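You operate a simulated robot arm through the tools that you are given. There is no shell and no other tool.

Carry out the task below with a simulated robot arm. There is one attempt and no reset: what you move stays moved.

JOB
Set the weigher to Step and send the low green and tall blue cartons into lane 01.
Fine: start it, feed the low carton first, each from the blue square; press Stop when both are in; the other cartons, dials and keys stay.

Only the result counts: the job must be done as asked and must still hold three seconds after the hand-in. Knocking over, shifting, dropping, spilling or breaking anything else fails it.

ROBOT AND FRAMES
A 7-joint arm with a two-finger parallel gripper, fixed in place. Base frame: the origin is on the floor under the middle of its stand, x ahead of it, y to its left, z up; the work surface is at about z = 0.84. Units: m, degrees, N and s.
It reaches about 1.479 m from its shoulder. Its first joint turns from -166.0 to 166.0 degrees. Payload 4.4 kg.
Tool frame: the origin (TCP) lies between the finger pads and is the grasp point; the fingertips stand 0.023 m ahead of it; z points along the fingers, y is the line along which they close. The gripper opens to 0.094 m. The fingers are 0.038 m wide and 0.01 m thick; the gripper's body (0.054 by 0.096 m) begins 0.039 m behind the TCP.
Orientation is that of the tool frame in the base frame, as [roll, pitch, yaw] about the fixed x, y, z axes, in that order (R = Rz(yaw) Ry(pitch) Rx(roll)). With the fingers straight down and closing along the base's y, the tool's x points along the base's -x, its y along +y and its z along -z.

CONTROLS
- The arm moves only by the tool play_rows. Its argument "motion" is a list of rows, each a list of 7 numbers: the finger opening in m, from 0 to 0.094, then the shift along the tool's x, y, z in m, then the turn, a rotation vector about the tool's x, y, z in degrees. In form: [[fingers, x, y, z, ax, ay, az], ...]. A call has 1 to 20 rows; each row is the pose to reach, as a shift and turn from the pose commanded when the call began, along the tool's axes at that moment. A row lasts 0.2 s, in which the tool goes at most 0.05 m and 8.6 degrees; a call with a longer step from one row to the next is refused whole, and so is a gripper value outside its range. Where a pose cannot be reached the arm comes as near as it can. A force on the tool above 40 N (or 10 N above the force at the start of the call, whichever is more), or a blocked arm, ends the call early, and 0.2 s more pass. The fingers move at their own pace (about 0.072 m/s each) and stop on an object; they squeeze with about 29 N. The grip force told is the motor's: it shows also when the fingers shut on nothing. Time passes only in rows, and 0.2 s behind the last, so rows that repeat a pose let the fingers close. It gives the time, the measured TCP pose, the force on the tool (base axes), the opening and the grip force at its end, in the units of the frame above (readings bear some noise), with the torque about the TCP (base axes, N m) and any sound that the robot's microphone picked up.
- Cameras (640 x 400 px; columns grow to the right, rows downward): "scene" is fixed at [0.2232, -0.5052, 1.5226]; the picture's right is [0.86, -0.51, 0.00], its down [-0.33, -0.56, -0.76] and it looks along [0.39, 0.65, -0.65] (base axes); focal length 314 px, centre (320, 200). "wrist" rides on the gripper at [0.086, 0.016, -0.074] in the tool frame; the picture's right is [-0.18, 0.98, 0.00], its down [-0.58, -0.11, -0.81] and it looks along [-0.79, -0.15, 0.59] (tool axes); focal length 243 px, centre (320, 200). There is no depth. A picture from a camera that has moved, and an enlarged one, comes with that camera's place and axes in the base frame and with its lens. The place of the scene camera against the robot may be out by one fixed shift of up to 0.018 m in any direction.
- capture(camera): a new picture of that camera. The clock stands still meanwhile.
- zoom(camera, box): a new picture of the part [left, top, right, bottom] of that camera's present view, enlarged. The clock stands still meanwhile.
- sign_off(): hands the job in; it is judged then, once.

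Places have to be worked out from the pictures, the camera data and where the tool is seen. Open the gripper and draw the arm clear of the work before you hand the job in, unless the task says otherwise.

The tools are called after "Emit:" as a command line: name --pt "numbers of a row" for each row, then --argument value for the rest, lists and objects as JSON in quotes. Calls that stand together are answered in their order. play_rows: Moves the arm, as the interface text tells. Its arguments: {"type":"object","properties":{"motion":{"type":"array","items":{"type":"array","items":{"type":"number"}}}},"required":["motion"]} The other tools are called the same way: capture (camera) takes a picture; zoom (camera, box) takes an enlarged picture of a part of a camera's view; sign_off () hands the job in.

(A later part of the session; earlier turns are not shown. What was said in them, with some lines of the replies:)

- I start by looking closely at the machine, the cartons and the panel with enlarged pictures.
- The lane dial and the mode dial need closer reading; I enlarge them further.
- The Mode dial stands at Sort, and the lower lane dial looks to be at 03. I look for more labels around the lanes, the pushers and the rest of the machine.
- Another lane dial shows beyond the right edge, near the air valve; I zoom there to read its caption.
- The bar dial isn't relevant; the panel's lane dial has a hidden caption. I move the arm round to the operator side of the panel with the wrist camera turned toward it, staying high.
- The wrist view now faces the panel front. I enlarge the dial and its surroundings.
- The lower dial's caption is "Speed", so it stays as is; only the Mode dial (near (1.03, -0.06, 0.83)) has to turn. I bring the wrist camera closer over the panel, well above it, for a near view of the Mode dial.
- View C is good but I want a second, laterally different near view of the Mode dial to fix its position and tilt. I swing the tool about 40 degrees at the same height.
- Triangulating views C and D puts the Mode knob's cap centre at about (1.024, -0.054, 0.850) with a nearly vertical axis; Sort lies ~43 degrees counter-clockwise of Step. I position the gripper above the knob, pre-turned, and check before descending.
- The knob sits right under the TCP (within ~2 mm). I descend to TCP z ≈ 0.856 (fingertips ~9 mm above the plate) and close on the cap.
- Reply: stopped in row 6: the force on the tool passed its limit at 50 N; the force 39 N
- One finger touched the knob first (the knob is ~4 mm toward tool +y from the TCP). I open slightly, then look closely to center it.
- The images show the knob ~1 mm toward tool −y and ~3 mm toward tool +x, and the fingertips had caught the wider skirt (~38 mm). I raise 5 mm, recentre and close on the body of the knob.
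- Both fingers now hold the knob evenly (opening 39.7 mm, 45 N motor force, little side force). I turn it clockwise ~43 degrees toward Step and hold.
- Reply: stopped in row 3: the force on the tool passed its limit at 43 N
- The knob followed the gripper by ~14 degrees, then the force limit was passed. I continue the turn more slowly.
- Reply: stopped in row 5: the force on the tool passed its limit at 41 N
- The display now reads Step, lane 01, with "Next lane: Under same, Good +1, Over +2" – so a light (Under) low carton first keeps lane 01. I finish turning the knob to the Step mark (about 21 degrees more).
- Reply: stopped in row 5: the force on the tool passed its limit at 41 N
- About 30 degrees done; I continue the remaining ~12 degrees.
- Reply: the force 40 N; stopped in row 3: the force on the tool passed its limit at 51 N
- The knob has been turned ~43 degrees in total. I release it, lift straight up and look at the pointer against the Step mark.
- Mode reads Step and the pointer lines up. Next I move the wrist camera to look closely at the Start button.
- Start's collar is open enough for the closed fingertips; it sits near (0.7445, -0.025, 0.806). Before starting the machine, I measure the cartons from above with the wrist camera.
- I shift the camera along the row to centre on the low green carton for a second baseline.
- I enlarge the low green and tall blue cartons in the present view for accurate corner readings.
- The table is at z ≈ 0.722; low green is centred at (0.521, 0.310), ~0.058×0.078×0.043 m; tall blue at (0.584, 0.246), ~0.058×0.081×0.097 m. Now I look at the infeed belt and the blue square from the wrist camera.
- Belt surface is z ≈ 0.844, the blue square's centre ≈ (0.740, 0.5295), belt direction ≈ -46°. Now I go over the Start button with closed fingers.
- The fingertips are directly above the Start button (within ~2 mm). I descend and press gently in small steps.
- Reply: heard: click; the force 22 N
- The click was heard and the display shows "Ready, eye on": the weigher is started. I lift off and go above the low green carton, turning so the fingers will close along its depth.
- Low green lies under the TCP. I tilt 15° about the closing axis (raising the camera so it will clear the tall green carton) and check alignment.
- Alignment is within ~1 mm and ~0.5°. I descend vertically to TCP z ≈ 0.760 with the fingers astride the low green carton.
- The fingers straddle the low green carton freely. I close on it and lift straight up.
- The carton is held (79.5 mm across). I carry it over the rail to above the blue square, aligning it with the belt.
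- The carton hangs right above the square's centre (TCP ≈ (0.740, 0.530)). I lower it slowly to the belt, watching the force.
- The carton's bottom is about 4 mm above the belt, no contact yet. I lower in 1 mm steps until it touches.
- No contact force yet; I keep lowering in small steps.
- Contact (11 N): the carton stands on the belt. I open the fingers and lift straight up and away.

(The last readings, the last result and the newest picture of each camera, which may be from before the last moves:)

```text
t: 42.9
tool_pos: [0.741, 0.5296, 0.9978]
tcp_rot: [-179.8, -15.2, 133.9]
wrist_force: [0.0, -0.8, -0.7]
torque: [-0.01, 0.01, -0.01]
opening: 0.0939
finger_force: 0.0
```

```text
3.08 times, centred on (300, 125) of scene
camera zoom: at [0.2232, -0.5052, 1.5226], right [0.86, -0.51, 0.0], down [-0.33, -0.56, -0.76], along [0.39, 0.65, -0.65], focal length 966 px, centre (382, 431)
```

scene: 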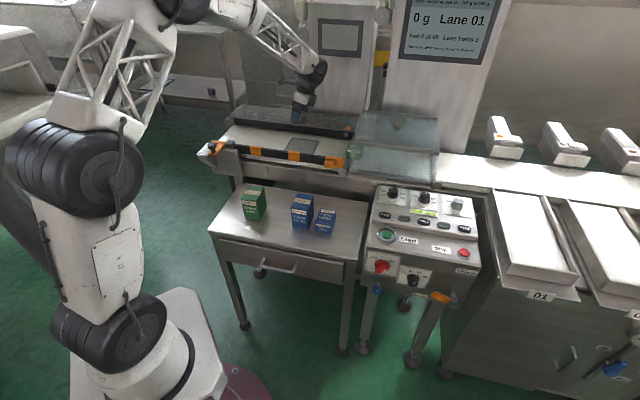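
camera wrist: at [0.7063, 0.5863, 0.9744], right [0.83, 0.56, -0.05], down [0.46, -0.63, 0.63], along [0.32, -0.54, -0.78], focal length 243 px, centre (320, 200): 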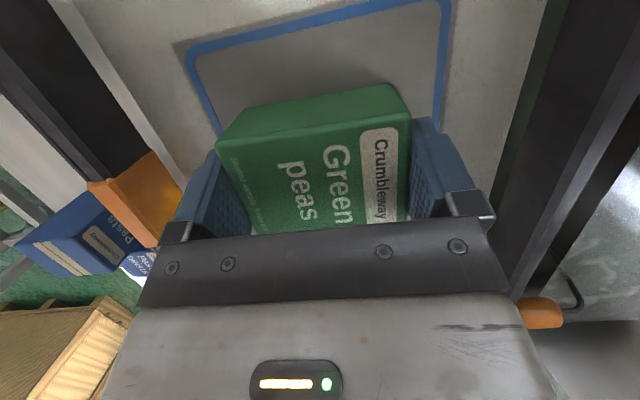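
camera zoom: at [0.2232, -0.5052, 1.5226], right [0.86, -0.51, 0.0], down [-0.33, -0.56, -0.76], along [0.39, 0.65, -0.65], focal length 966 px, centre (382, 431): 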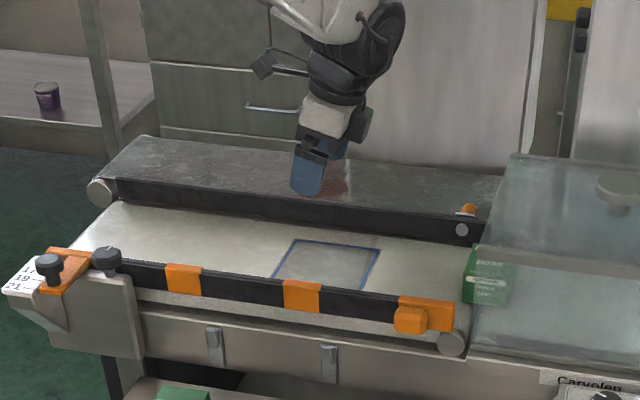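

The belt started at once and is carrying the low carton to the weigh pan. I let a little time pass while keeping the arm still and clear, and watch.

Emit:
play_rows --pt "0.094 0 0 0 0 0 0" --pt "0.094 0 0 0 0 0 0" --pt "0.094 0 0 0 0 0 0"

Emit:
capture --camera "scene"

Emit:
zoom --camera "scene" --box '[380, 0, 520, 80]'

```text
t: 43.7
tool_pos: [0.7422, 0.5293, 0.9988]
tcp_rot: [-180.0, -14.9, 134.1]
wrist_force: [0.7, 0.2, 0.4]
torque: [0.0, 0.02, 0.0]
opening: 0.0938
finger_force: 0.0
```

```text
taken
```

scene: 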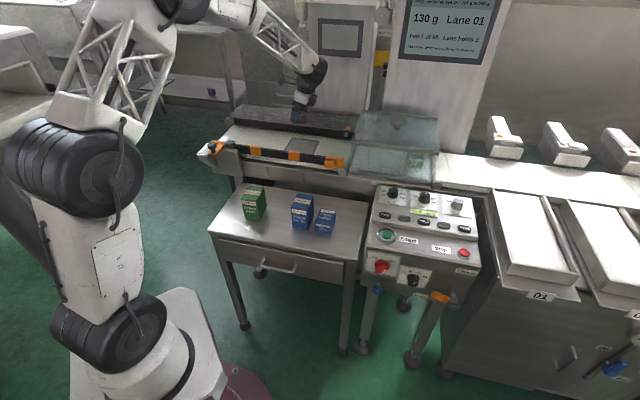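

```text
4.57 times, centred on (450, 40) of scene
camera zoom: at [0.2232, -0.5052, 1.5226], right [0.86, -0.51, 0.0], down [-0.33, -0.56, -0.76], along [0.39, 0.65, -0.65], focal length 1436 px, centre (-274, 931)
```

zoom: 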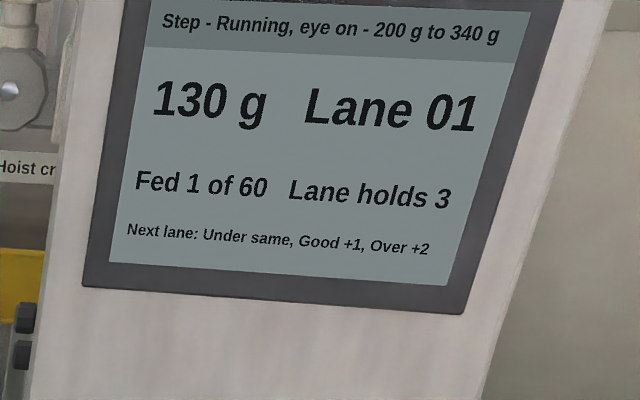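

The low carton weighed 130 g (Under), so the lane stays 01. I level the tool and head back toward the tall blue carton while it travels.

Emit:
play_rows --pt "0.094 0 0 0 0 -5 0" --pt "0.094 0 0 0 0 -10 0" --pt "0.094 0 0 0 0 -15 0" --pt "0.094 0 0 0 0 -15 0"

Emit:
capture --camera "scene"

Emit:
zoom --camera "scene" --box '[430, 90, 640, 310]'

```text
t: 44.7
tool_pos: [0.7401, 0.5292, 0.9975]
tcp_rot: [-179.9, 0.0, 134.1]
wrist_force: [0.5, 0.0, 0.8]
torque: [0.02, 0.04, 0.01]
opening: 0.094
finger_force: 0.0
```

```text
taken
```

scene: 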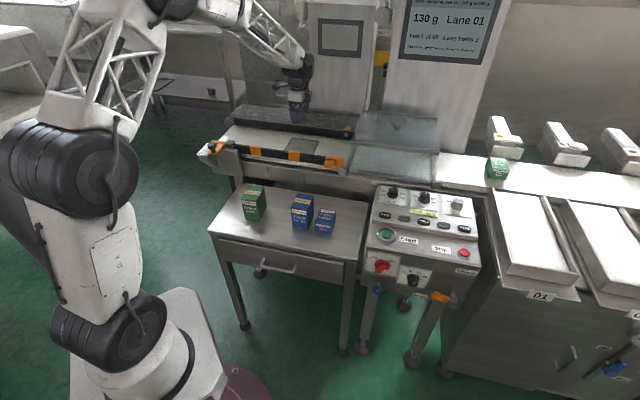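

```text
1.82 times, centred on (535, 200) of scene
camera zoom: at [0.2232, -0.5052, 1.5226], right [0.86, -0.51, 0.0], down [-0.33, -0.56, -0.76], along [0.39, 0.65, -0.65], focal length 571 px, centre (-71, 200)
```

zoom: 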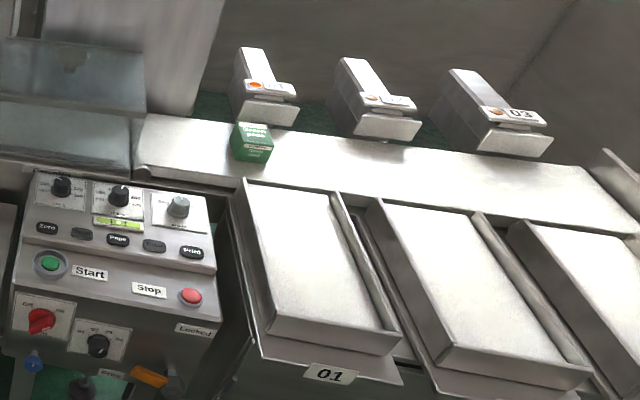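

The low carton is arriving at pusher 01. I move above the tall blue carton meanwhile.

Emit:
play_rows --pt "0.094 -0.0118 -0.0386 0 0 0 0.4" --pt "0.094 -0.0237 -0.0772 0 0 0 0.8" --pt "0.094 -0.0355 -0.1158 0 0 0 1.2" --pt "0.094 -0.0473 -0.1545 0 0 0 1.6" --pt "0.094 -0.0591 -0.1931 0.01 0 0 2.0" --pt "0.094 -0.071 -0.2317 0.02 0 0 2.4" --pt "0.094 -0.0828 -0.2703 0.035 0 0 2.8" --pt "0.094 -0.0946 -0.3089 0.0475 0 0 3.1" --pt "0.094 -0.0946 -0.3089 0.0475 0 0 3.1"

Emit:
capture --camera "scene"

Emit:
zoom --camera "scene" --box '[430, 90, 640, 310]'

Emit:
zoom --camera "scene" --box '[380, 0, 520, 80]'

Emit:
capture --camera "wrist"

```text
t: 46.7
tool_pos: [0.5847, 0.2455, 0.9499]
tcp_rot: [180.0, 0.0, 130.9]
wrist_force: [0.7, -0.6, 0.5]
torque: [-0.01, -0.01, 0.02]
opening: 0.0941
finger_force: 0.0
```

```text
taken
```

scene: 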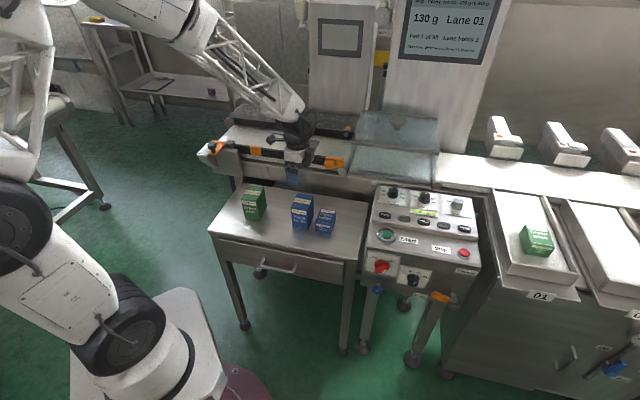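

```text
1.82 times, centred on (535, 200) of scene
camera zoom: at [0.2232, -0.5052, 1.5226], right [0.86, -0.51, 0.0], down [-0.33, -0.56, -0.76], along [0.39, 0.65, -0.65], focal length 571 px, centre (-71, 200)
```

zoom: 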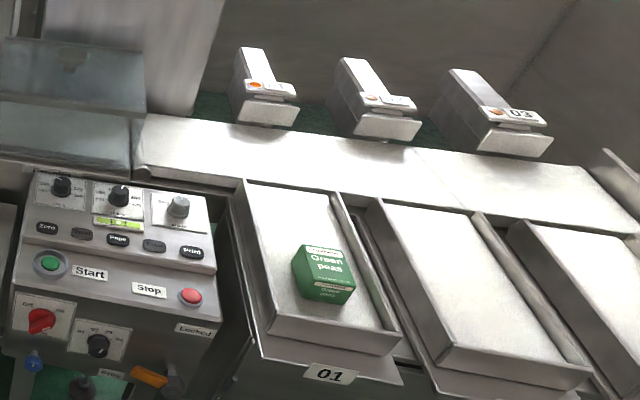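

```text
4.57 times, centred on (450, 40) of scene
camera zoom: at [0.2232, -0.5052, 1.5226], right [0.86, -0.51, 0.0], down [-0.33, -0.56, -0.76], along [0.39, 0.65, -0.65], focal length 1436 px, centre (-274, 931)
```

zoom: 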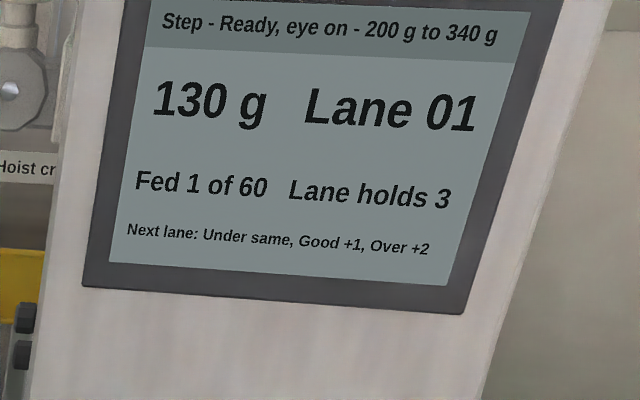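

```text
taken
camera wrist: at [0.5397, 0.3217, 1.0263], right [0.86, 0.51, 0.0], down [0.3, -0.51, 0.81], along [0.41, -0.7, -0.59], focal length 243 px, centre (320, 200)
```

wrist: 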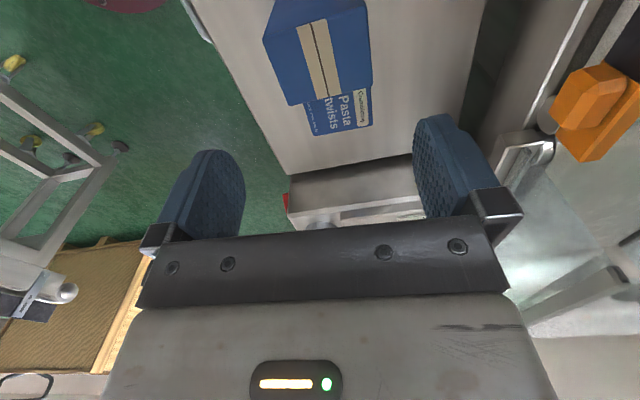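

The low green carton lies in lane 01 and the weigher is Ready again with lane 01. I check the alignment over the tall blue carton before descending.

Emit:
zoom --camera "wrist" --box '[230, 0, 410, 140]'

Emit:
zoom --camera "scene" --box '[230, 150, 350, 245]'

```text
2.86 times, centred on (320, 70) of wrist
camera zoom: at [0.5397, 0.3217, 1.0263], right [0.86, 0.51, 0.0], down [0.3, -0.51, 0.81], along [0.41, -0.7, -0.59], focal length 693 px, centre (320, 571)
```

zoom: 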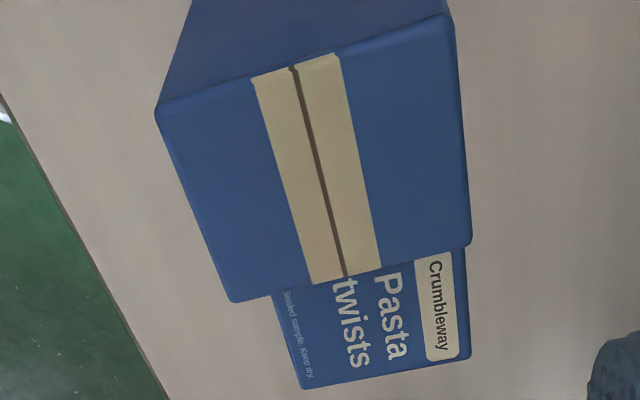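

```text
4.21 times, centred on (290, 198) of scene
camera zoom: at [0.2232, -0.5052, 1.5226], right [0.86, -0.51, 0.0], down [-0.33, -0.56, -0.76], along [0.39, 0.65, -0.65], focal length 1322 px, centre (446, 210)
```

zoom: 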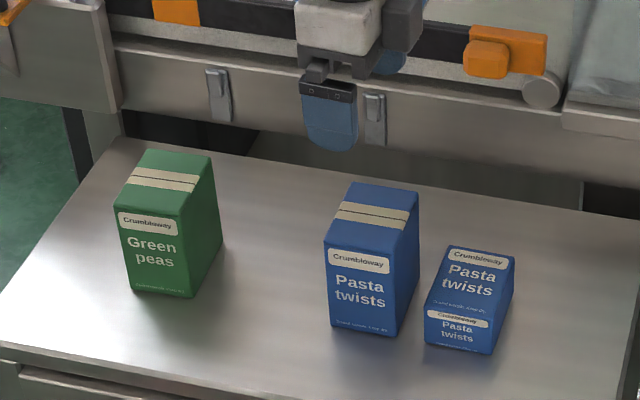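

The tall blue carton has been nudged a little (its centre now ≈ (0.5886, 0.2408), depth axis at ~45°) while the low blue and tall green are unchanged. I realign by +4.2° and ~7 mm, then descend astride it to TCP z ≈ 0.79.

Emit:
play_rows --pt "0.094 -0.0036 0 0 0 0 -2.1" --pt "0.094 -0.0072 0 0 0 0 -4.2" --pt "0.094 -0.0072 0 0 0 0 -4.2"

Emit:
zoom --camera "wrist" --box '[230, 0, 410, 140]'

```text
t: 47.5
tool_pos: [0.5893, 0.2398, 0.9518]
tcp_rot: [-180.0, 0.1, 135.3]
wrist_force: [-0.4, -0.4, 0.0]
torque: [0.01, 0.01, -0.02]
opening: 0.0941
finger_force: 0.0
```

```text
2.86 times, centred on (320, 70) of wrist
camera zoom: at [0.5386, 0.3131, 1.0262], right [0.82, 0.57, 0.0], down [0.34, -0.49, 0.81], along [0.46, -0.66, -0.59], focal length 693 px, centre (320, 571)
```

zoom: 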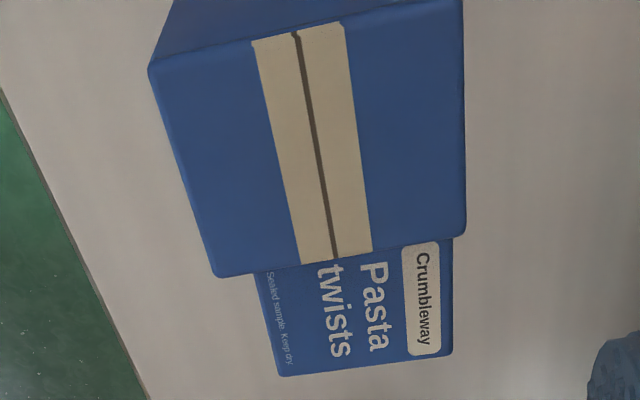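

Alignment is good (within ~1 mm, ~0.5°). I descend around the tall blue carton.

Emit:
play_rows --pt "0.094 -0.0008 0 0.04 0 0 0" --pt "0.094 -0.0008 0 0.08 0 0 0" --pt "0.094 -0.0008 0 0.105 0 0 0" --pt "0.094 -0.0008 0 0.125 0 0 0" --pt "0.094 -0.0008 0 0.145 0 0 0" --pt "0.094 -0.0008 0 0.161 0 0 0" --pt "0.094 -0.0008 0 0.161 0 0 0"

Emit:
capture --camera "wrist"

Emit:
zoom --camera "scene" --box '[230, 150, 350, 245]'

```text
t: 49.1
tool_pos: [0.5885, 0.2408, 0.7879]
tcp_rot: [180.0, 0.1, 135.2]
wrist_force: [0.2, -0.5, 0.3]
torque: [0.0, 0.0, -0.01]
opening: 0.094
finger_force: 0.0
```

```text
taken
camera wrist: at [0.5386, 0.3129, 0.8644], right [0.82, 0.57, 0.0], down [0.34, -0.49, 0.81], along [0.46, -0.66, -0.59], focal length 243 px, centre (320, 200)
```

wrist: 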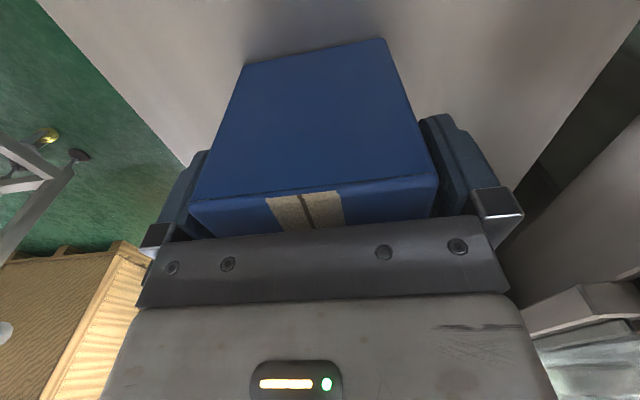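

```text
4.21 times, centred on (290, 198) of scene
camera zoom: at [0.2232, -0.5052, 1.5226], right [0.86, -0.51, 0.0], down [-0.33, -0.56, -0.76], along [0.39, 0.65, -0.65], focal length 1322 px, centre (446, 210)
```

zoom: 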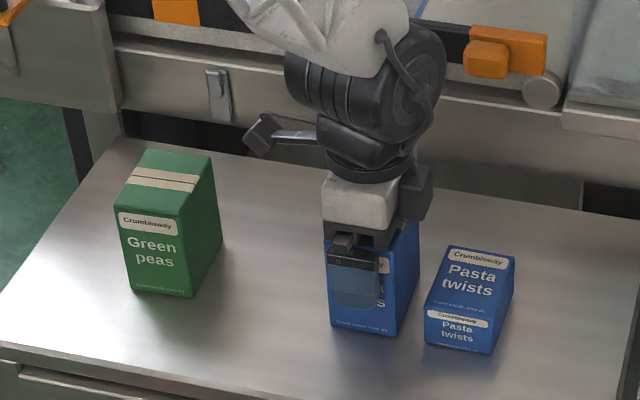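

The fingers straddle it freely. I close and lift it straight up.

Emit:
play_rows --pt "0.08 0 0 0 0 0 0" --pt "0.06 0 0 0 0 0 0" --pt "0.06 0 0 0 0 0 0" --pt "0.06 0 0 0 0 0 0"

Emit:
play_rows --pt "0.06 0 0 -0.01 0 0 0" --pt "0.06 0 0 -0.03 0 0 0" --pt "0.06 0 0 -0.06 0 0 0" --pt "0.06 0 0 -0.1 0 0 0" --pt "0.06 0 0 -0.14 0 0 0" --pt "0.06 0 0 -0.18 0 0 0" --pt "0.06 0 0 -0.22 0 0 0" --pt "0.06 0 0 -0.24 0 0 0" --pt "0.06 0 0 -0.24 0 0 0"

Emit:
capture --camera "wrist"

Emit:
capture --camera "scene"

```text
t: 50.1
tool_pos: [0.5885, 0.2414, 0.7883]
tcp_rot: [180.0, 0.0, 135.2]
wrist_force: [0.0, -0.1, 0.0]
torque: [0.04, -0.09, 0.03]
opening: 0.0799
finger_force: 29.1
```

```text
t: 52.1
tool_pos: [0.5894, 0.239, 1.0287]
tcp_rot: [-179.9, 0.0, 135.2]
wrist_force: [-0.1, -0.4, -3.3]
torque: [-0.03, 0.0, 0.02]
opening: 0.0803
finger_force: 28.3
```

```text
taken
camera wrist: at [0.5388, 0.3121, 1.1046], right [0.82, 0.57, 0.0], down [0.34, -0.49, 0.81], along [0.46, -0.66, -0.59], focal length 243 px, centre (320, 200)
```

wrist: 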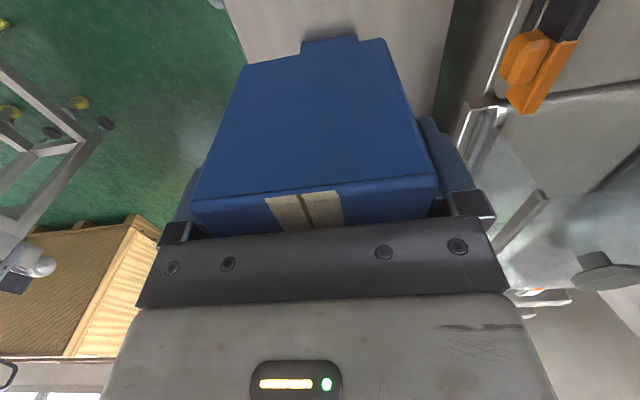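

```text
taken
```

scene: 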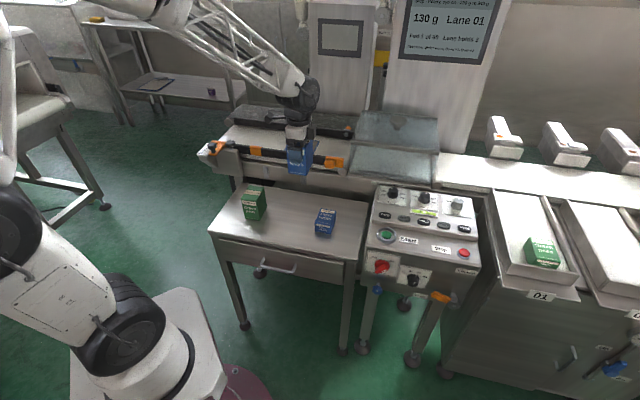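

The tall blue carton is held. I carry it to above the blue square.

Emit:
play_rows --pt "0.06 0.006 0.02 0 0 0 0" --pt "0.06 0.0158 0.0529 0 0 0 0.2" --pt "0.06 0.0269 0.0898 0 0 0 0.4" --pt "0.06 0.0381 0.1274 0 0 0 0.6" --pt "0.06 0.0493 0.1646 0 0 0 0.8" --pt "0.06 0.0604 0.2019 0 0 0 1.0" --pt "0.06 0.0716 0.2391 0 0 0 1.2" --pt "0.06 0.0828 0.2765 0 0 0 1.2" --pt "0.06 0.091 0.304 0 0 0 1.2" --pt "0.06 0.094 0.314 0 0 0 1.2" --pt "0.06 0.094 0.314 0 0 0 1.2"

Emit:
capture --camera "wrist"

Emit:
zoom --camera "scene" --box '[220, 60, 380, 190]'

Emit:
zoom --camera "scene" --box '[380, 0, 520, 80]'

```text
t: 54.5
tool_pos: [0.7445, 0.5296, 1.027]
tcp_rot: [180.0, 0.0, 134.1]
wrist_force: [0.5, -0.4, -3.9]
torque: [-0.01, 0.01, -0.02]
opening: 0.0799
finger_force: 28.8
```

```text
taken
camera wrist: at [0.6951, 0.6029, 1.1048], right [0.83, 0.55, 0.0], down [0.33, -0.49, 0.81], along [0.44, -0.67, -0.59], focal length 243 px, centre (320, 200)
```

wrist: 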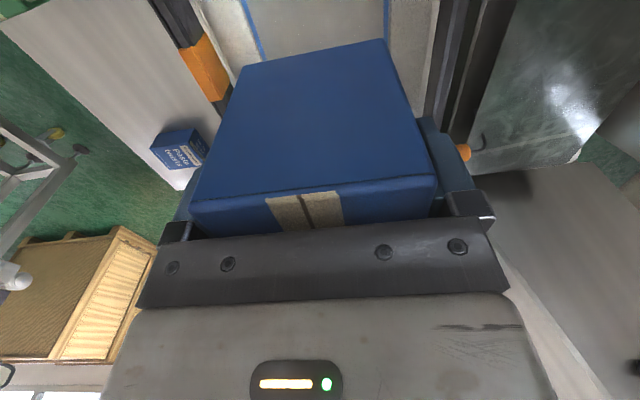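

```text
3.08 times, centred on (300, 125) of scene
camera zoom: at [0.2232, -0.5052, 1.5226], right [0.86, -0.51, 0.0], down [-0.33, -0.56, -0.76], along [0.39, 0.65, -0.65], focal length 966 px, centre (382, 431)
```

zoom: 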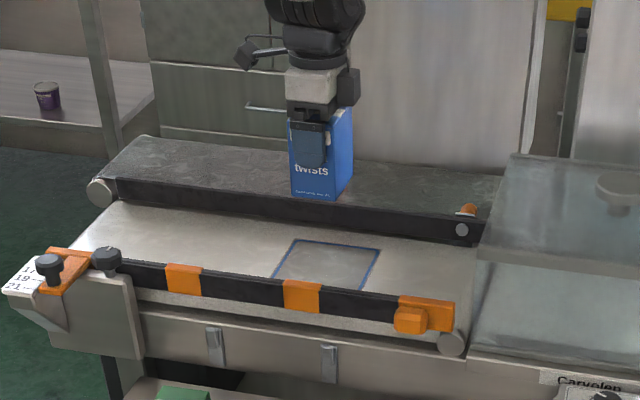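

```text
4.57 times, centred on (450, 40) of scene
camera zoom: at [0.2232, -0.5052, 1.5226], right [0.86, -0.51, 0.0], down [-0.33, -0.56, -0.76], along [0.39, 0.65, -0.65], focal length 1436 px, centre (-274, 931)
```

zoom: 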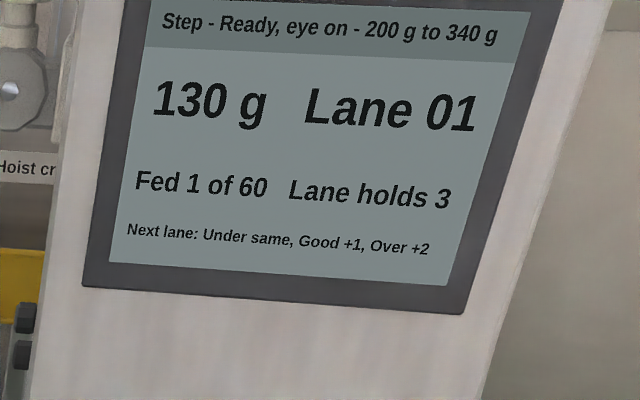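

The tall carton hangs above the square; the weigher is Ready for lane 01. I lower it to just above the belt.

Emit:
play_rows --pt "0.06 0 0 0.035 0 0 0" --pt "0.06 0 0 0.07 0 0 0" --pt "0.06 0 0 0.095 0 0 0" --pt "0.06 0 0 0.11 0 0 0" --pt "0.06 0 0 0.116 0 0 0" --pt "0.06 0 0 0.1175 0 0 0"

Emit:
capture --camera "wrist"

Emit:
zoom --camera "scene" --box '[280, 110, 340, 160]'

```text
t: 55.9
tool_pos: [0.7426, 0.5286, 0.9112]
tcp_rot: [180.0, 0.0, 134.0]
wrist_force: [0.2, 0.1, -3.7]
torque: [0.0, -0.01, 0.03]
opening: 0.08
finger_force: 29.0
```

```text
taken
camera wrist: at [0.6951, 0.6023, 0.9866], right [0.84, 0.55, 0.0], down [0.33, -0.49, 0.81], along [0.44, -0.67, -0.59], focal length 243 px, centre (320, 200)
```

wrist: 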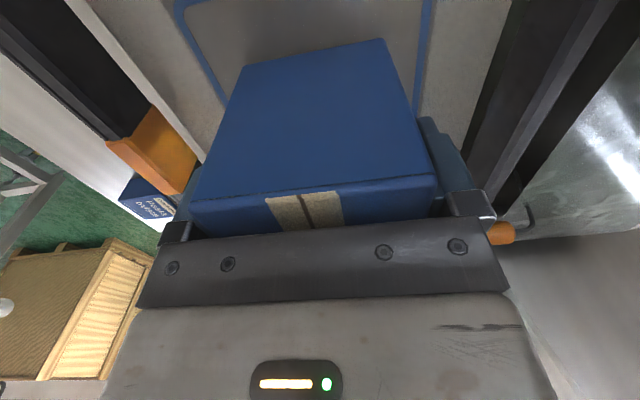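

```text
8.00 times, centred on (310, 135) of scene
camera zoom: at [0.2232, -0.5052, 1.5226], right [0.86, -0.51, 0.0], down [-0.33, -0.56, -0.76], along [0.39, 0.65, -0.65], focal length 2513 px, centre (400, 720)
```

zoom: 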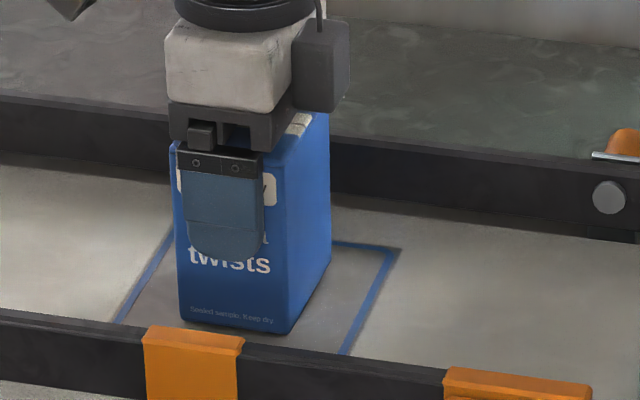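

The bottom is ~2 mm above the belt and within the square. I lower another ~1 mm, release and lift clear.

Emit:
play_rows --pt "0.06 0 0 0.0013 0 0 0" --pt "0.094 0 0 0.0013 0 0 0" --pt "0.094 0 0 0.0013 0 0 0" --pt "0.094 0 0 -0.015 0 0 0" --pt "0.094 0 0 -0.05 0 0 0" --pt "0.094 0 0 -0.095 0 0 0"

Emit:
capture --camera "scene"

Emit:
zoom --camera "scene" --box '[220, 60, 460, 190]'

```text
t: 57.3
tool_pos: [0.7424, 0.5272, 1.005]
tcp_rot: [-180.0, 0.0, 134.0]
wrist_force: [-0.3, -0.3, -1.5]
torque: [-0.01, -0.01, 0.01]
opening: 0.0942
finger_force: 0.2
```

```text
taken
```

scene: 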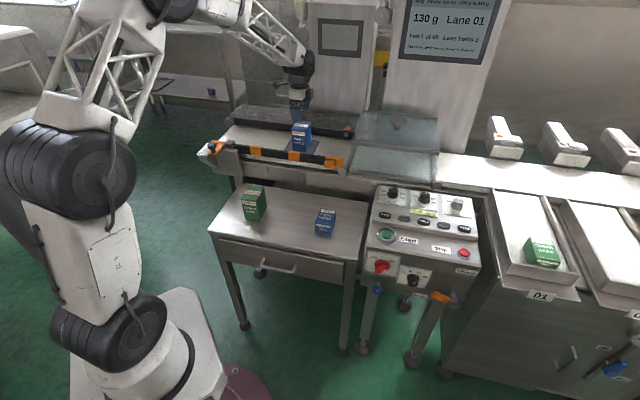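

```text
2.67 times, centred on (340, 125) of scene
camera zoom: at [0.2232, -0.5052, 1.5226], right [0.86, -0.51, 0.0], down [-0.33, -0.56, -0.76], along [0.39, 0.65, -0.65], focal length 838 px, centre (267, 400)
```

zoom: 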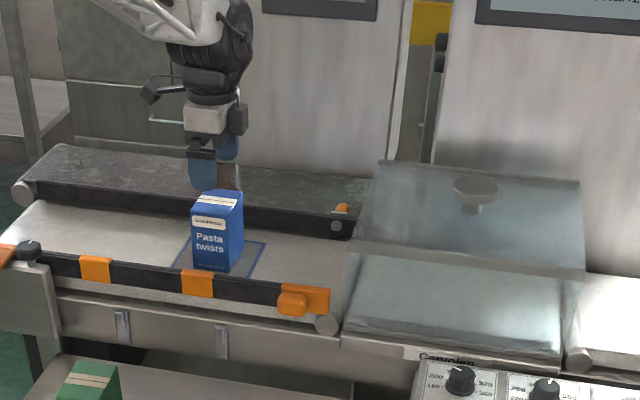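

The tall carton stands on the square. I wait a moment with the arm clear to see the belt take it.

Emit:
play_rows --pt "0.094 0 0 -0.02 0 0 0" --pt "0.094 0 0 -0.03 0 0 0" --pt "0.094 0 0 -0.03 0 0 0"

Emit:
capture --camera "scene"

Emit:
zoom --camera "scene" --box '[380, 0, 520, 80]'

```text
t: 58.1
tool_pos: [0.7439, 0.5285, 1.0368]
tcp_rot: [180.0, 0.0, 134.0]
wrist_force: [-0.7, 0.8, -0.3]
torque: [-0.01, -0.01, -0.04]
opening: 0.094
finger_force: 0.1
```

```text
taken
```

scene: 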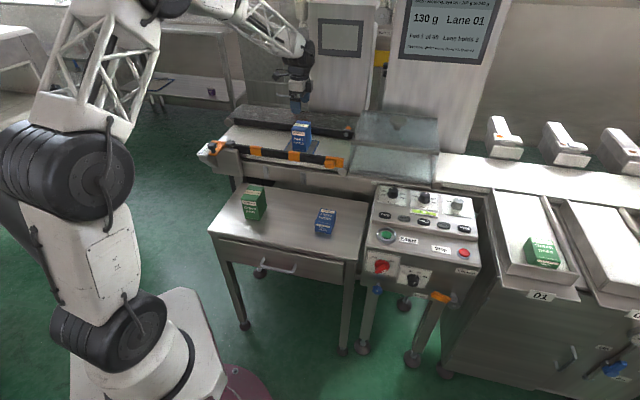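

```text
4.57 times, centred on (450, 40) of scene
camera zoom: at [0.2232, -0.5052, 1.5226], right [0.86, -0.51, 0.0], down [-0.33, -0.56, -0.76], along [0.39, 0.65, -0.65], focal length 1436 px, centre (-274, 931)
```

zoom: 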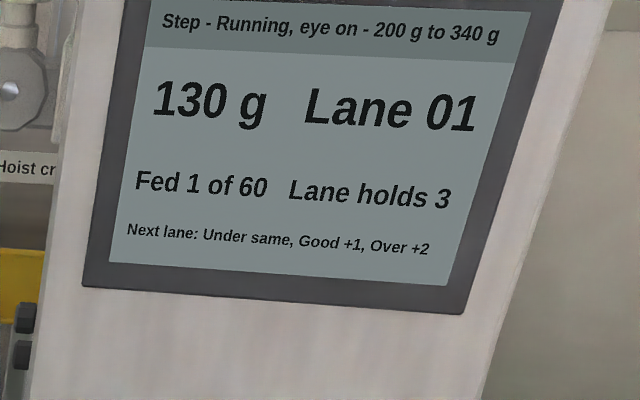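

The display now says Running; the belt is starting. I move the arm toward the operator side (clear of the belt) while watching the tall carton.

Emit:
play_rows --pt "0.094 -0.0168 -0.0352 0 0 0 -2.3" --pt "0.094 -0.0336 -0.0704 0 0 0 -4.7" --pt "0.07 -0.0504 -0.1057 0 0 0 -7.0" --pt "0.04 -0.0672 -0.1409 0 0 0 -9.3"

Emit:
capture --camera "scene"

Emit:
zoom --camera "scene" --box '[380, 0, 520, 80]'

```text
t: 59.1
tool_pos: [0.6897, 0.3821, 1.0367]
tcp_rot: [-180.0, 0.1, 143.5]
wrist_force: [0.0, -1.0, -0.7]
torque: [0.06, -0.01, -0.01]
opening: 0.0399
finger_force: 0.1
```

```text
taken
```

scene: 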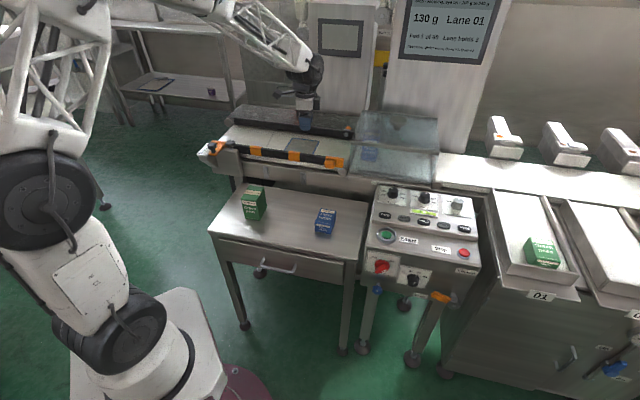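

```text
4.57 times, centred on (450, 40) of scene
camera zoom: at [0.2232, -0.5052, 1.5226], right [0.86, -0.51, 0.0], down [-0.33, -0.56, -0.76], along [0.39, 0.65, -0.65], focal length 1436 px, centre (-274, 931)
```

zoom: 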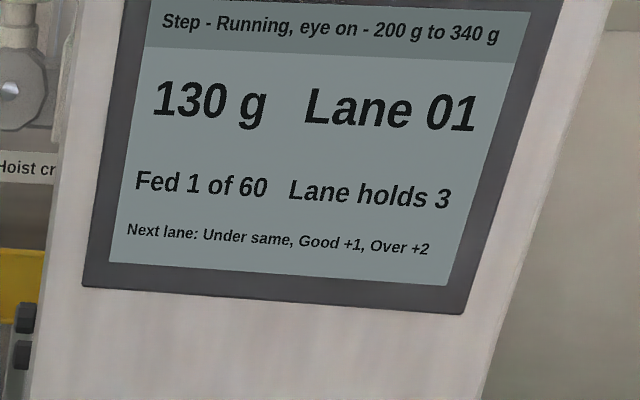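

The tall carton entered the weigh hood upright. I keep moving toward the Stop button along the operator side.

Emit:
play_rows --pt "0.03 -0.0257 -0.0347 0.003 0 0 -3.6" --pt "0.0 -0.0514 -0.0695 0.007 0 0 -7.3" --pt "0.0 -0.0771 -0.1042 0.011 0 0 -10.9" --pt "0.0 -0.1028 -0.1389 0.015 0 0 -14.6" --pt "0.0 -0.1285 -0.1737 0.019 0 0 -18.2" --pt "0.0 -0.1542 -0.2084 0.022 0 0 -21.9"

Emit:
capture --camera "scene"

Emit:
zoom --camera "scene" --box '[380, 0, 520, 80]'

```text
t: 60.5
tool_pos: [0.6885, 0.1227, 1.0142]
tcp_rot: [179.9, -0.1, 165.2]
wrist_force: [0.1, -0.8, -0.3]
torque: [0.03, 0.04, 0.0]
opening: 0.0
finger_force: 28.3
```

```text
taken
```

scene: 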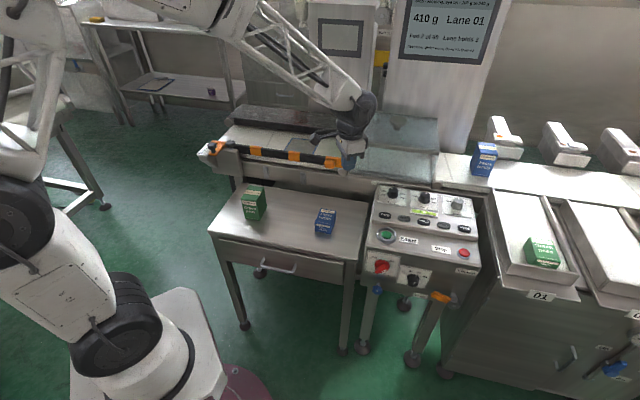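

```text
4.57 times, centred on (450, 40) of scene
camera zoom: at [0.2232, -0.5052, 1.5226], right [0.86, -0.51, 0.0], down [-0.33, -0.56, -0.76], along [0.39, 0.65, -0.65], focal length 1436 px, centre (-274, 931)
```

zoom: 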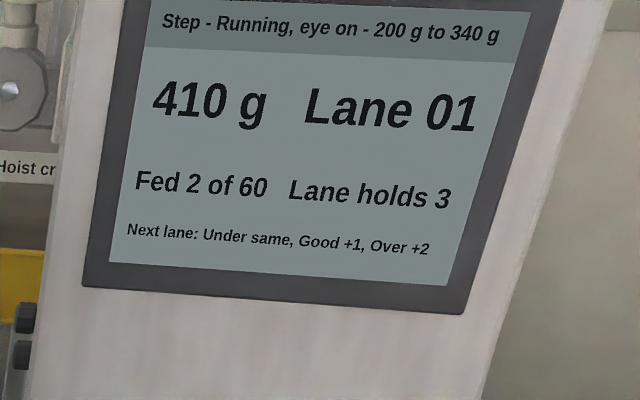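

The tall carton weighed 410 g and heads to pusher 01 for lane 01. I wait here until it has dropped into the lane.

Emit:
play_rows --pt "0 0 0 0 0 0 0" --pt "0 0 0 0 0 0 0" --pt "0 0 0 0 0 0 0" --pt "0 0 0 0 0 0 0" --pt "0 0 0 0 0 0 0"

Emit:
zoom --camera "scene" --box '[430, 90, 640, 310]'

Emit:
zoom --camera "scene" --box '[380, 0, 520, 80]'

```text
t: 61.7
tool_pos: [0.6876, 0.1222, 1.0142]
tcp_rot: [-180.0, 0.1, 165.2]
wrist_force: [-0.2, 0.6, 0.0]
torque: [0.0, 0.01, -0.02]
opening: 0.0
finger_force: 29.4
```

```text
1.82 times, centred on (535, 200) of scene
camera zoom: at [0.2232, -0.5052, 1.5226], right [0.86, -0.51, 0.0], down [-0.33, -0.56, -0.76], along [0.39, 0.65, -0.65], focal length 571 px, centre (-71, 200)
```

zoom: 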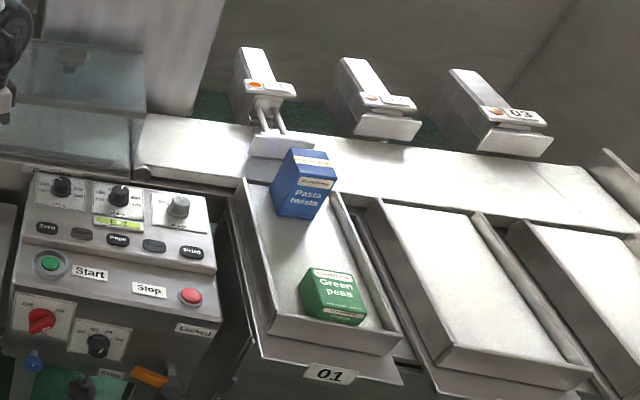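

```text
4.57 times, centred on (450, 40) of scene
camera zoom: at [0.2232, -0.5052, 1.5226], right [0.86, -0.51, 0.0], down [-0.33, -0.56, -0.76], along [0.39, 0.65, -0.65], focal length 1436 px, centre (-274, 931)
```

zoom: 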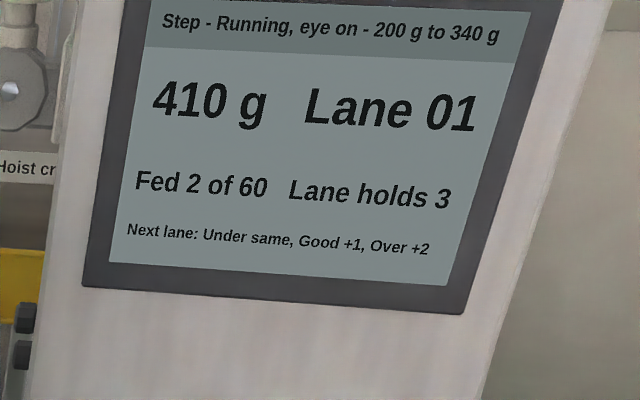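

The pusher is sliding the tall carton into lane 01, upright. I wait a little more for it to settle.

Emit:
play_rows --pt "0 0 0 0 0 0 0" --pt "0 0 0 0 0 0 0" --pt "0 0 0 0 0 0 0" --pt "0 0 0 0 0 0 0" --pt "0 0 0 0 0 0 0"

Emit:
zoom --camera "scene" --box '[430, 90, 640, 310]'

Emit:
zoom --camera "scene" --box '[380, 0, 520, 80]'

```text
t: 62.9
tool_pos: [0.6878, 0.1218, 1.0142]
tcp_rot: [179.9, 0.0, 165.2]
wrist_force: [-0.2, -0.7, 0.1]
torque: [0.02, -0.01, -0.01]
opening: 0.0002
finger_force: 29.1
```

```text
1.82 times, centred on (535, 200) of scene
camera zoom: at [0.2232, -0.5052, 1.5226], right [0.86, -0.51, 0.0], down [-0.33, -0.56, -0.76], along [0.39, 0.65, -0.65], focal length 571 px, centre (-71, 200)
```

zoom: 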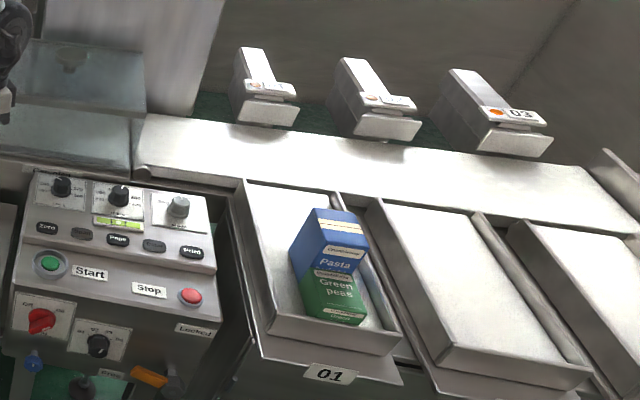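

```text
4.57 times, centred on (450, 40) of scene
camera zoom: at [0.2232, -0.5052, 1.5226], right [0.86, -0.51, 0.0], down [-0.33, -0.56, -0.76], along [0.39, 0.65, -0.65], focal length 1436 px, centre (-274, 931)
```

zoom: 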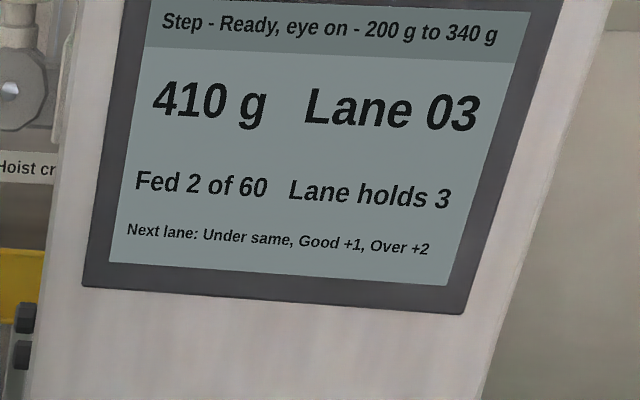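

Both cartons are in lane 01 and the weigher is Ready again. Now I go above the Stop button (≈ (0.897, -0.197, 0.809)) with closed fingers.

Emit:
play_rows --pt "0 -0.0155 -0.0376 0.006 0 0 -1.5" --pt "0 -0.0309 -0.0753 0.012 0 0 -3.0" --pt "0 -0.0464 -0.1129 0.017 0 0 -4.5" --pt "0 -0.0618 -0.1505 0.023 0 0 -6.0" --pt "0 -0.0773 -0.1882 0.028 0 0 -7.5" --pt "0 -0.0927 -0.2258 0.034 0 0 -9.0" --pt "0 -0.1309 -0.2316 0.044 0 0 -10.5" --pt "0 -0.1691 -0.2375 0.054 0 0 -12.0" --pt "0 -0.2074 -0.2433 0.064 0 0 -13.5" --pt "0 -0.2456 -0.2492 0.074 0 0 -14.8" --pt "0 -0.2838 -0.255 0.084 0 0 -14.8" --pt "0 -0.2838 -0.255 0.084 0 0 -14.8"

Emit:
capture --camera "wrist"

Emit:
zoom --camera "scene" --box '[400, 190, 510, 280]'

```text
t: 65.5
tool_pos: [0.8959, -0.1967, 0.9296]
tcp_rot: [180.0, -0.1, -180.0]
wrist_force: [0.1, 0.1, 0.3]
torque: [-0.02, 0.01, -0.02]
opening: 0.0003
finger_force: 29.1
```

```text
taken
camera wrist: at [0.8101, -0.1798, 1.0052], right [0.18, 0.98, 0.0], down [0.58, -0.11, 0.81], along [0.79, -0.15, -0.59], focal length 243 px, centre (320, 200)
```

wrist: 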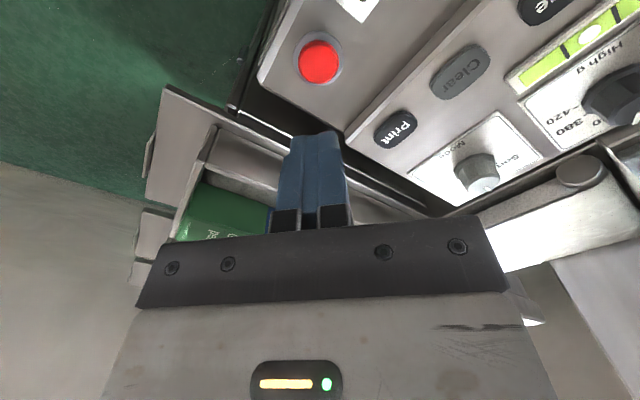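

```text
4.44 times, centred on (455, 235) of scene
camera zoom: at [0.2232, -0.5052, 1.5226], right [0.86, -0.51, 0.0], down [-0.33, -0.56, -0.76], along [0.39, 0.65, -0.65], focal length 1396 px, centre (-280, 44)
```

zoom: 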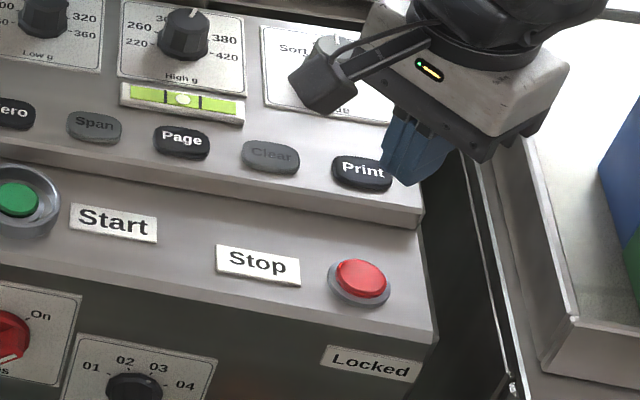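

Well aligned over Stop. I descend and press it gently.

Emit:
play_rows --pt "0 -0.0008 0 0.04 0 0 0" --pt "0 -0.0008 0 0.075 0 0 0" --pt "0 -0.0008 0 0.09 0 0 0" --pt "0 -0.0008 0 0.095 0 0 0" --pt "0 -0.0008 0 0.098 0 0 0" --pt "0 -0.0008 0 0.1 0 0 0" --pt "0 -0.0008 0 0.102 0 0 0"

Emit:
zoom --camera "scene" --box '[380, 0, 520, 80]'

Emit:
zoom --camera "scene" --box '[400, 190, 510, 280]'

```text
t: 67.1
tool_pos: [0.8987, -0.1963, 0.8278]
tcp_rot: [-180.0, 0.0, 179.9]
wrist_force: [-1.0, 2.7, 7.7]
torque: [0.03, 0.03, -0.03]
opening: 0.0
finger_force: 28.9
heard: click
```

```text
4.57 times, centred on (450, 40) of scene
camera zoom: at [0.2232, -0.5052, 1.5226], right [0.86, -0.51, 0.0], down [-0.33, -0.56, -0.76], along [0.39, 0.65, -0.65], focal length 1436 px, centre (-274, 931)
```

zoom: 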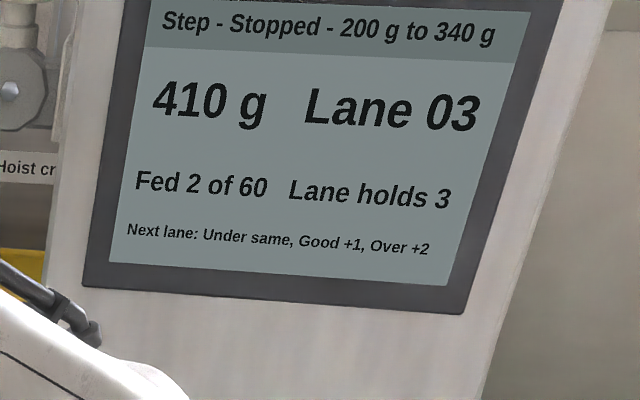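

```text
4.44 times, centred on (455, 235) of scene
camera zoom: at [0.2232, -0.5052, 1.5226], right [0.86, -0.51, 0.0], down [-0.33, -0.56, -0.76], along [0.39, 0.65, -0.65], focal length 1396 px, centre (-280, 44)
```

zoom: 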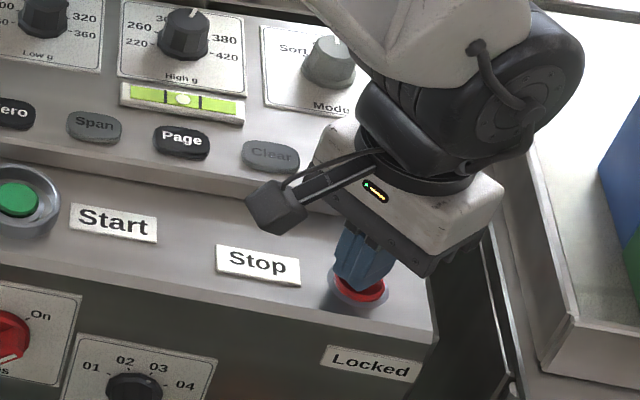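

Click heard and the display reads "Step - Stopped". I lift straight up, open the gripper and withdraw the arm.

Emit:
play_rows --pt "0 0 0 -0.03 0 0 0" --pt "0 0 0 -0.07 0 0 0" --pt "0.03 0 0 -0.11 0 0 0" --pt "0.06 0 0 -0.15 0 0 0" --pt "0.09 0.02 0 -0.19 0 0 0" --pt "0.094 0.06 0.02 -0.21 0 0 0" --pt "0.094 0.1 0.04 -0.23 0 0 0" --pt "0.094 0.14 0.06 -0.25 0 0 0" --pt "0.094 0.18 0.08 -0.27 0 0 0" --pt "0.094 0.22 0.1 -0.28 0 0 0" --pt "0.094 0.26 0.12 -0.28 0 0 0" --pt "0.094 0.3 0.14 -0.28 0 0 0" --pt "0.094 0.3 0.14 -0.28 0 0 0"

Emit:
capture --camera "scene"

Emit:
zoom --camera "scene" --box '[355, 175, 485, 300]'

Emit:
zoom --camera "scene" --box '[430, 90, 640, 310]'

Emit:
zoom --camera "scene" --box '[380, 0, 520, 80]'

Emit:
zoom --camera "scene" --box '[230, 170, 350, 245]'

```text
t: 69.9
tool_pos: [0.5966, -0.0576, 1.1093]
tcp_rot: [-180.0, 0.1, 180.0]
wrist_force: [0.7, -0.4, -0.2]
torque: [0.02, 0.0, 0.01]
opening: 0.094
finger_force: 0.2
```

```text
taken
```

scene: 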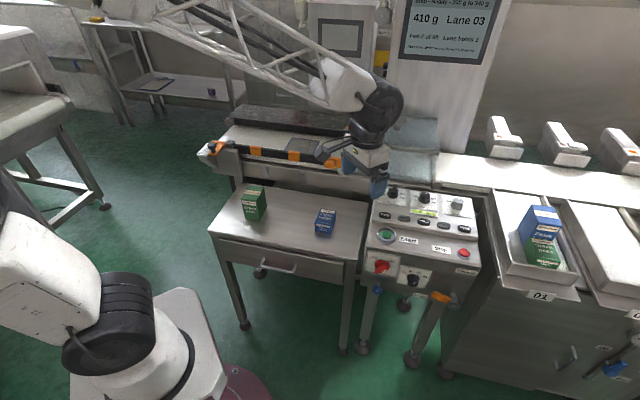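

```text
3.20 times, centred on (420, 238) of scene
camera zoom: at [0.2232, -0.5052, 1.5226], right [0.86, -0.51, 0.0], down [-0.33, -0.56, -0.76], along [0.39, 0.65, -0.65], focal length 1005 px, centre (0, 80)
```

zoom: 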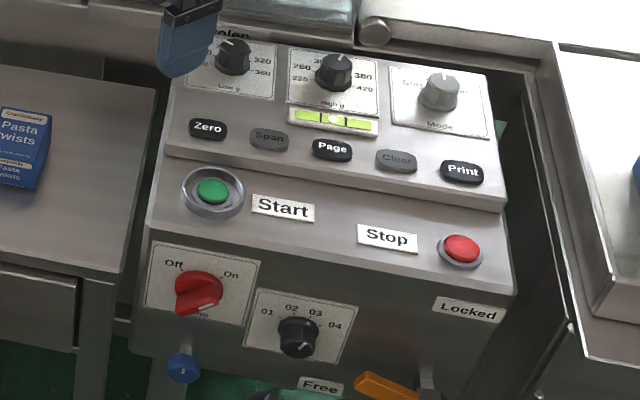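

```text
1.82 times, centred on (535, 200) of scene
camera zoom: at [0.2232, -0.5052, 1.5226], right [0.86, -0.51, 0.0], down [-0.33, -0.56, -0.76], along [0.39, 0.65, -0.65], focal length 571 px, centre (-71, 200)
```

zoom: 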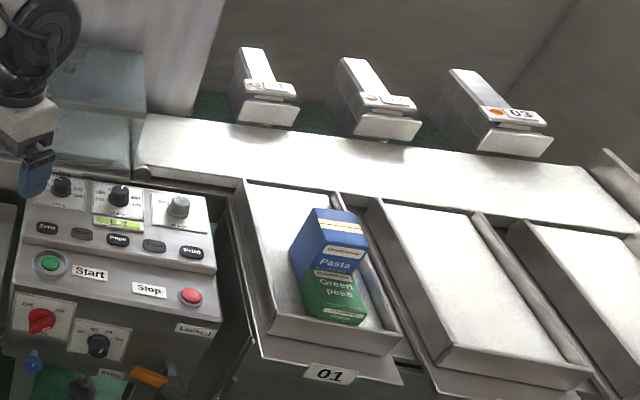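

```text
4.57 times, centred on (450, 40) of scene
camera zoom: at [0.2232, -0.5052, 1.5226], right [0.86, -0.51, 0.0], down [-0.33, -0.56, -0.76], along [0.39, 0.65, -0.65], focal length 1436 px, centre (-274, 931)
```

zoom: 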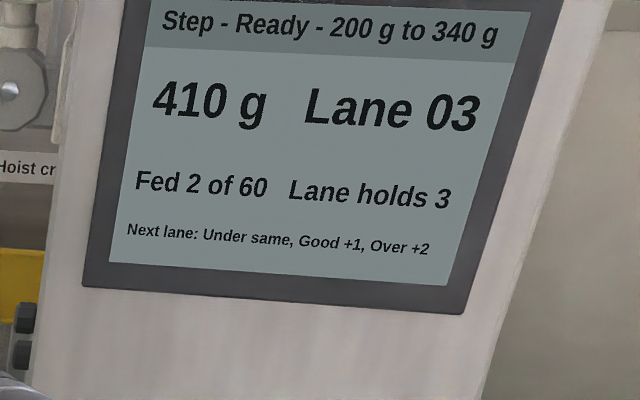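

```text
5.33 times, centred on (290, 208) of scene
camera zoom: at [0.2232, -0.5052, 1.5226], right [0.86, -0.51, 0.0], down [-0.33, -0.56, -0.76], along [0.39, 0.65, -0.65], focal length 1675 px, centre (480, 160)
```

zoom: 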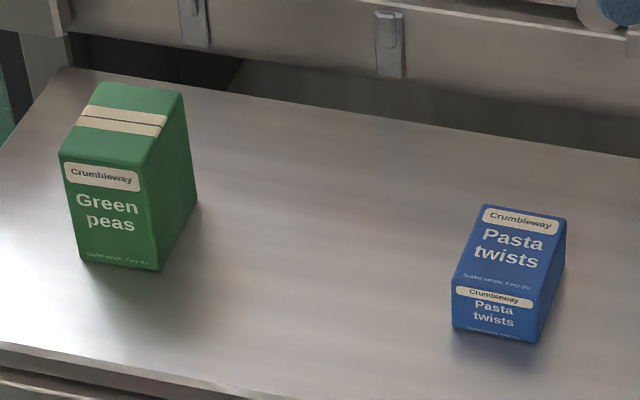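

Everything checks out: the Mode dial is at Step, and both target cartons are in lane 01, weighed at 130 g then 410 g. After Stop the eye is off again, and the tall green and low blue cartons are where they were. The gripper is open and the arm is clear, so I hand in.

Emit:
sign_off

```text
The job is handed in.
```

The weigher is set to Step and both cartons are in lane 01. The low green went first (130 g), then the tall blue (410 g), each fed from the blue square.

- **Start and stop:** I pressed Start before feeding. Once both cartons were in, I pressed Stop; the display showed "Stopped" and then returned to plain "Ready" with the eye off.
- **Left alone:** In the last pictures the tall green and low blue cartons are where they started. The Low, High and Speed dials and the keys look untouched.
- **One contact:** While I was picking up the low green carton, the gripper nudged the tall blue about 7 mm on the table. It stayed upright, touched nothing else and was then fed normally.

The gripper is open and the arm is clear of the machine.
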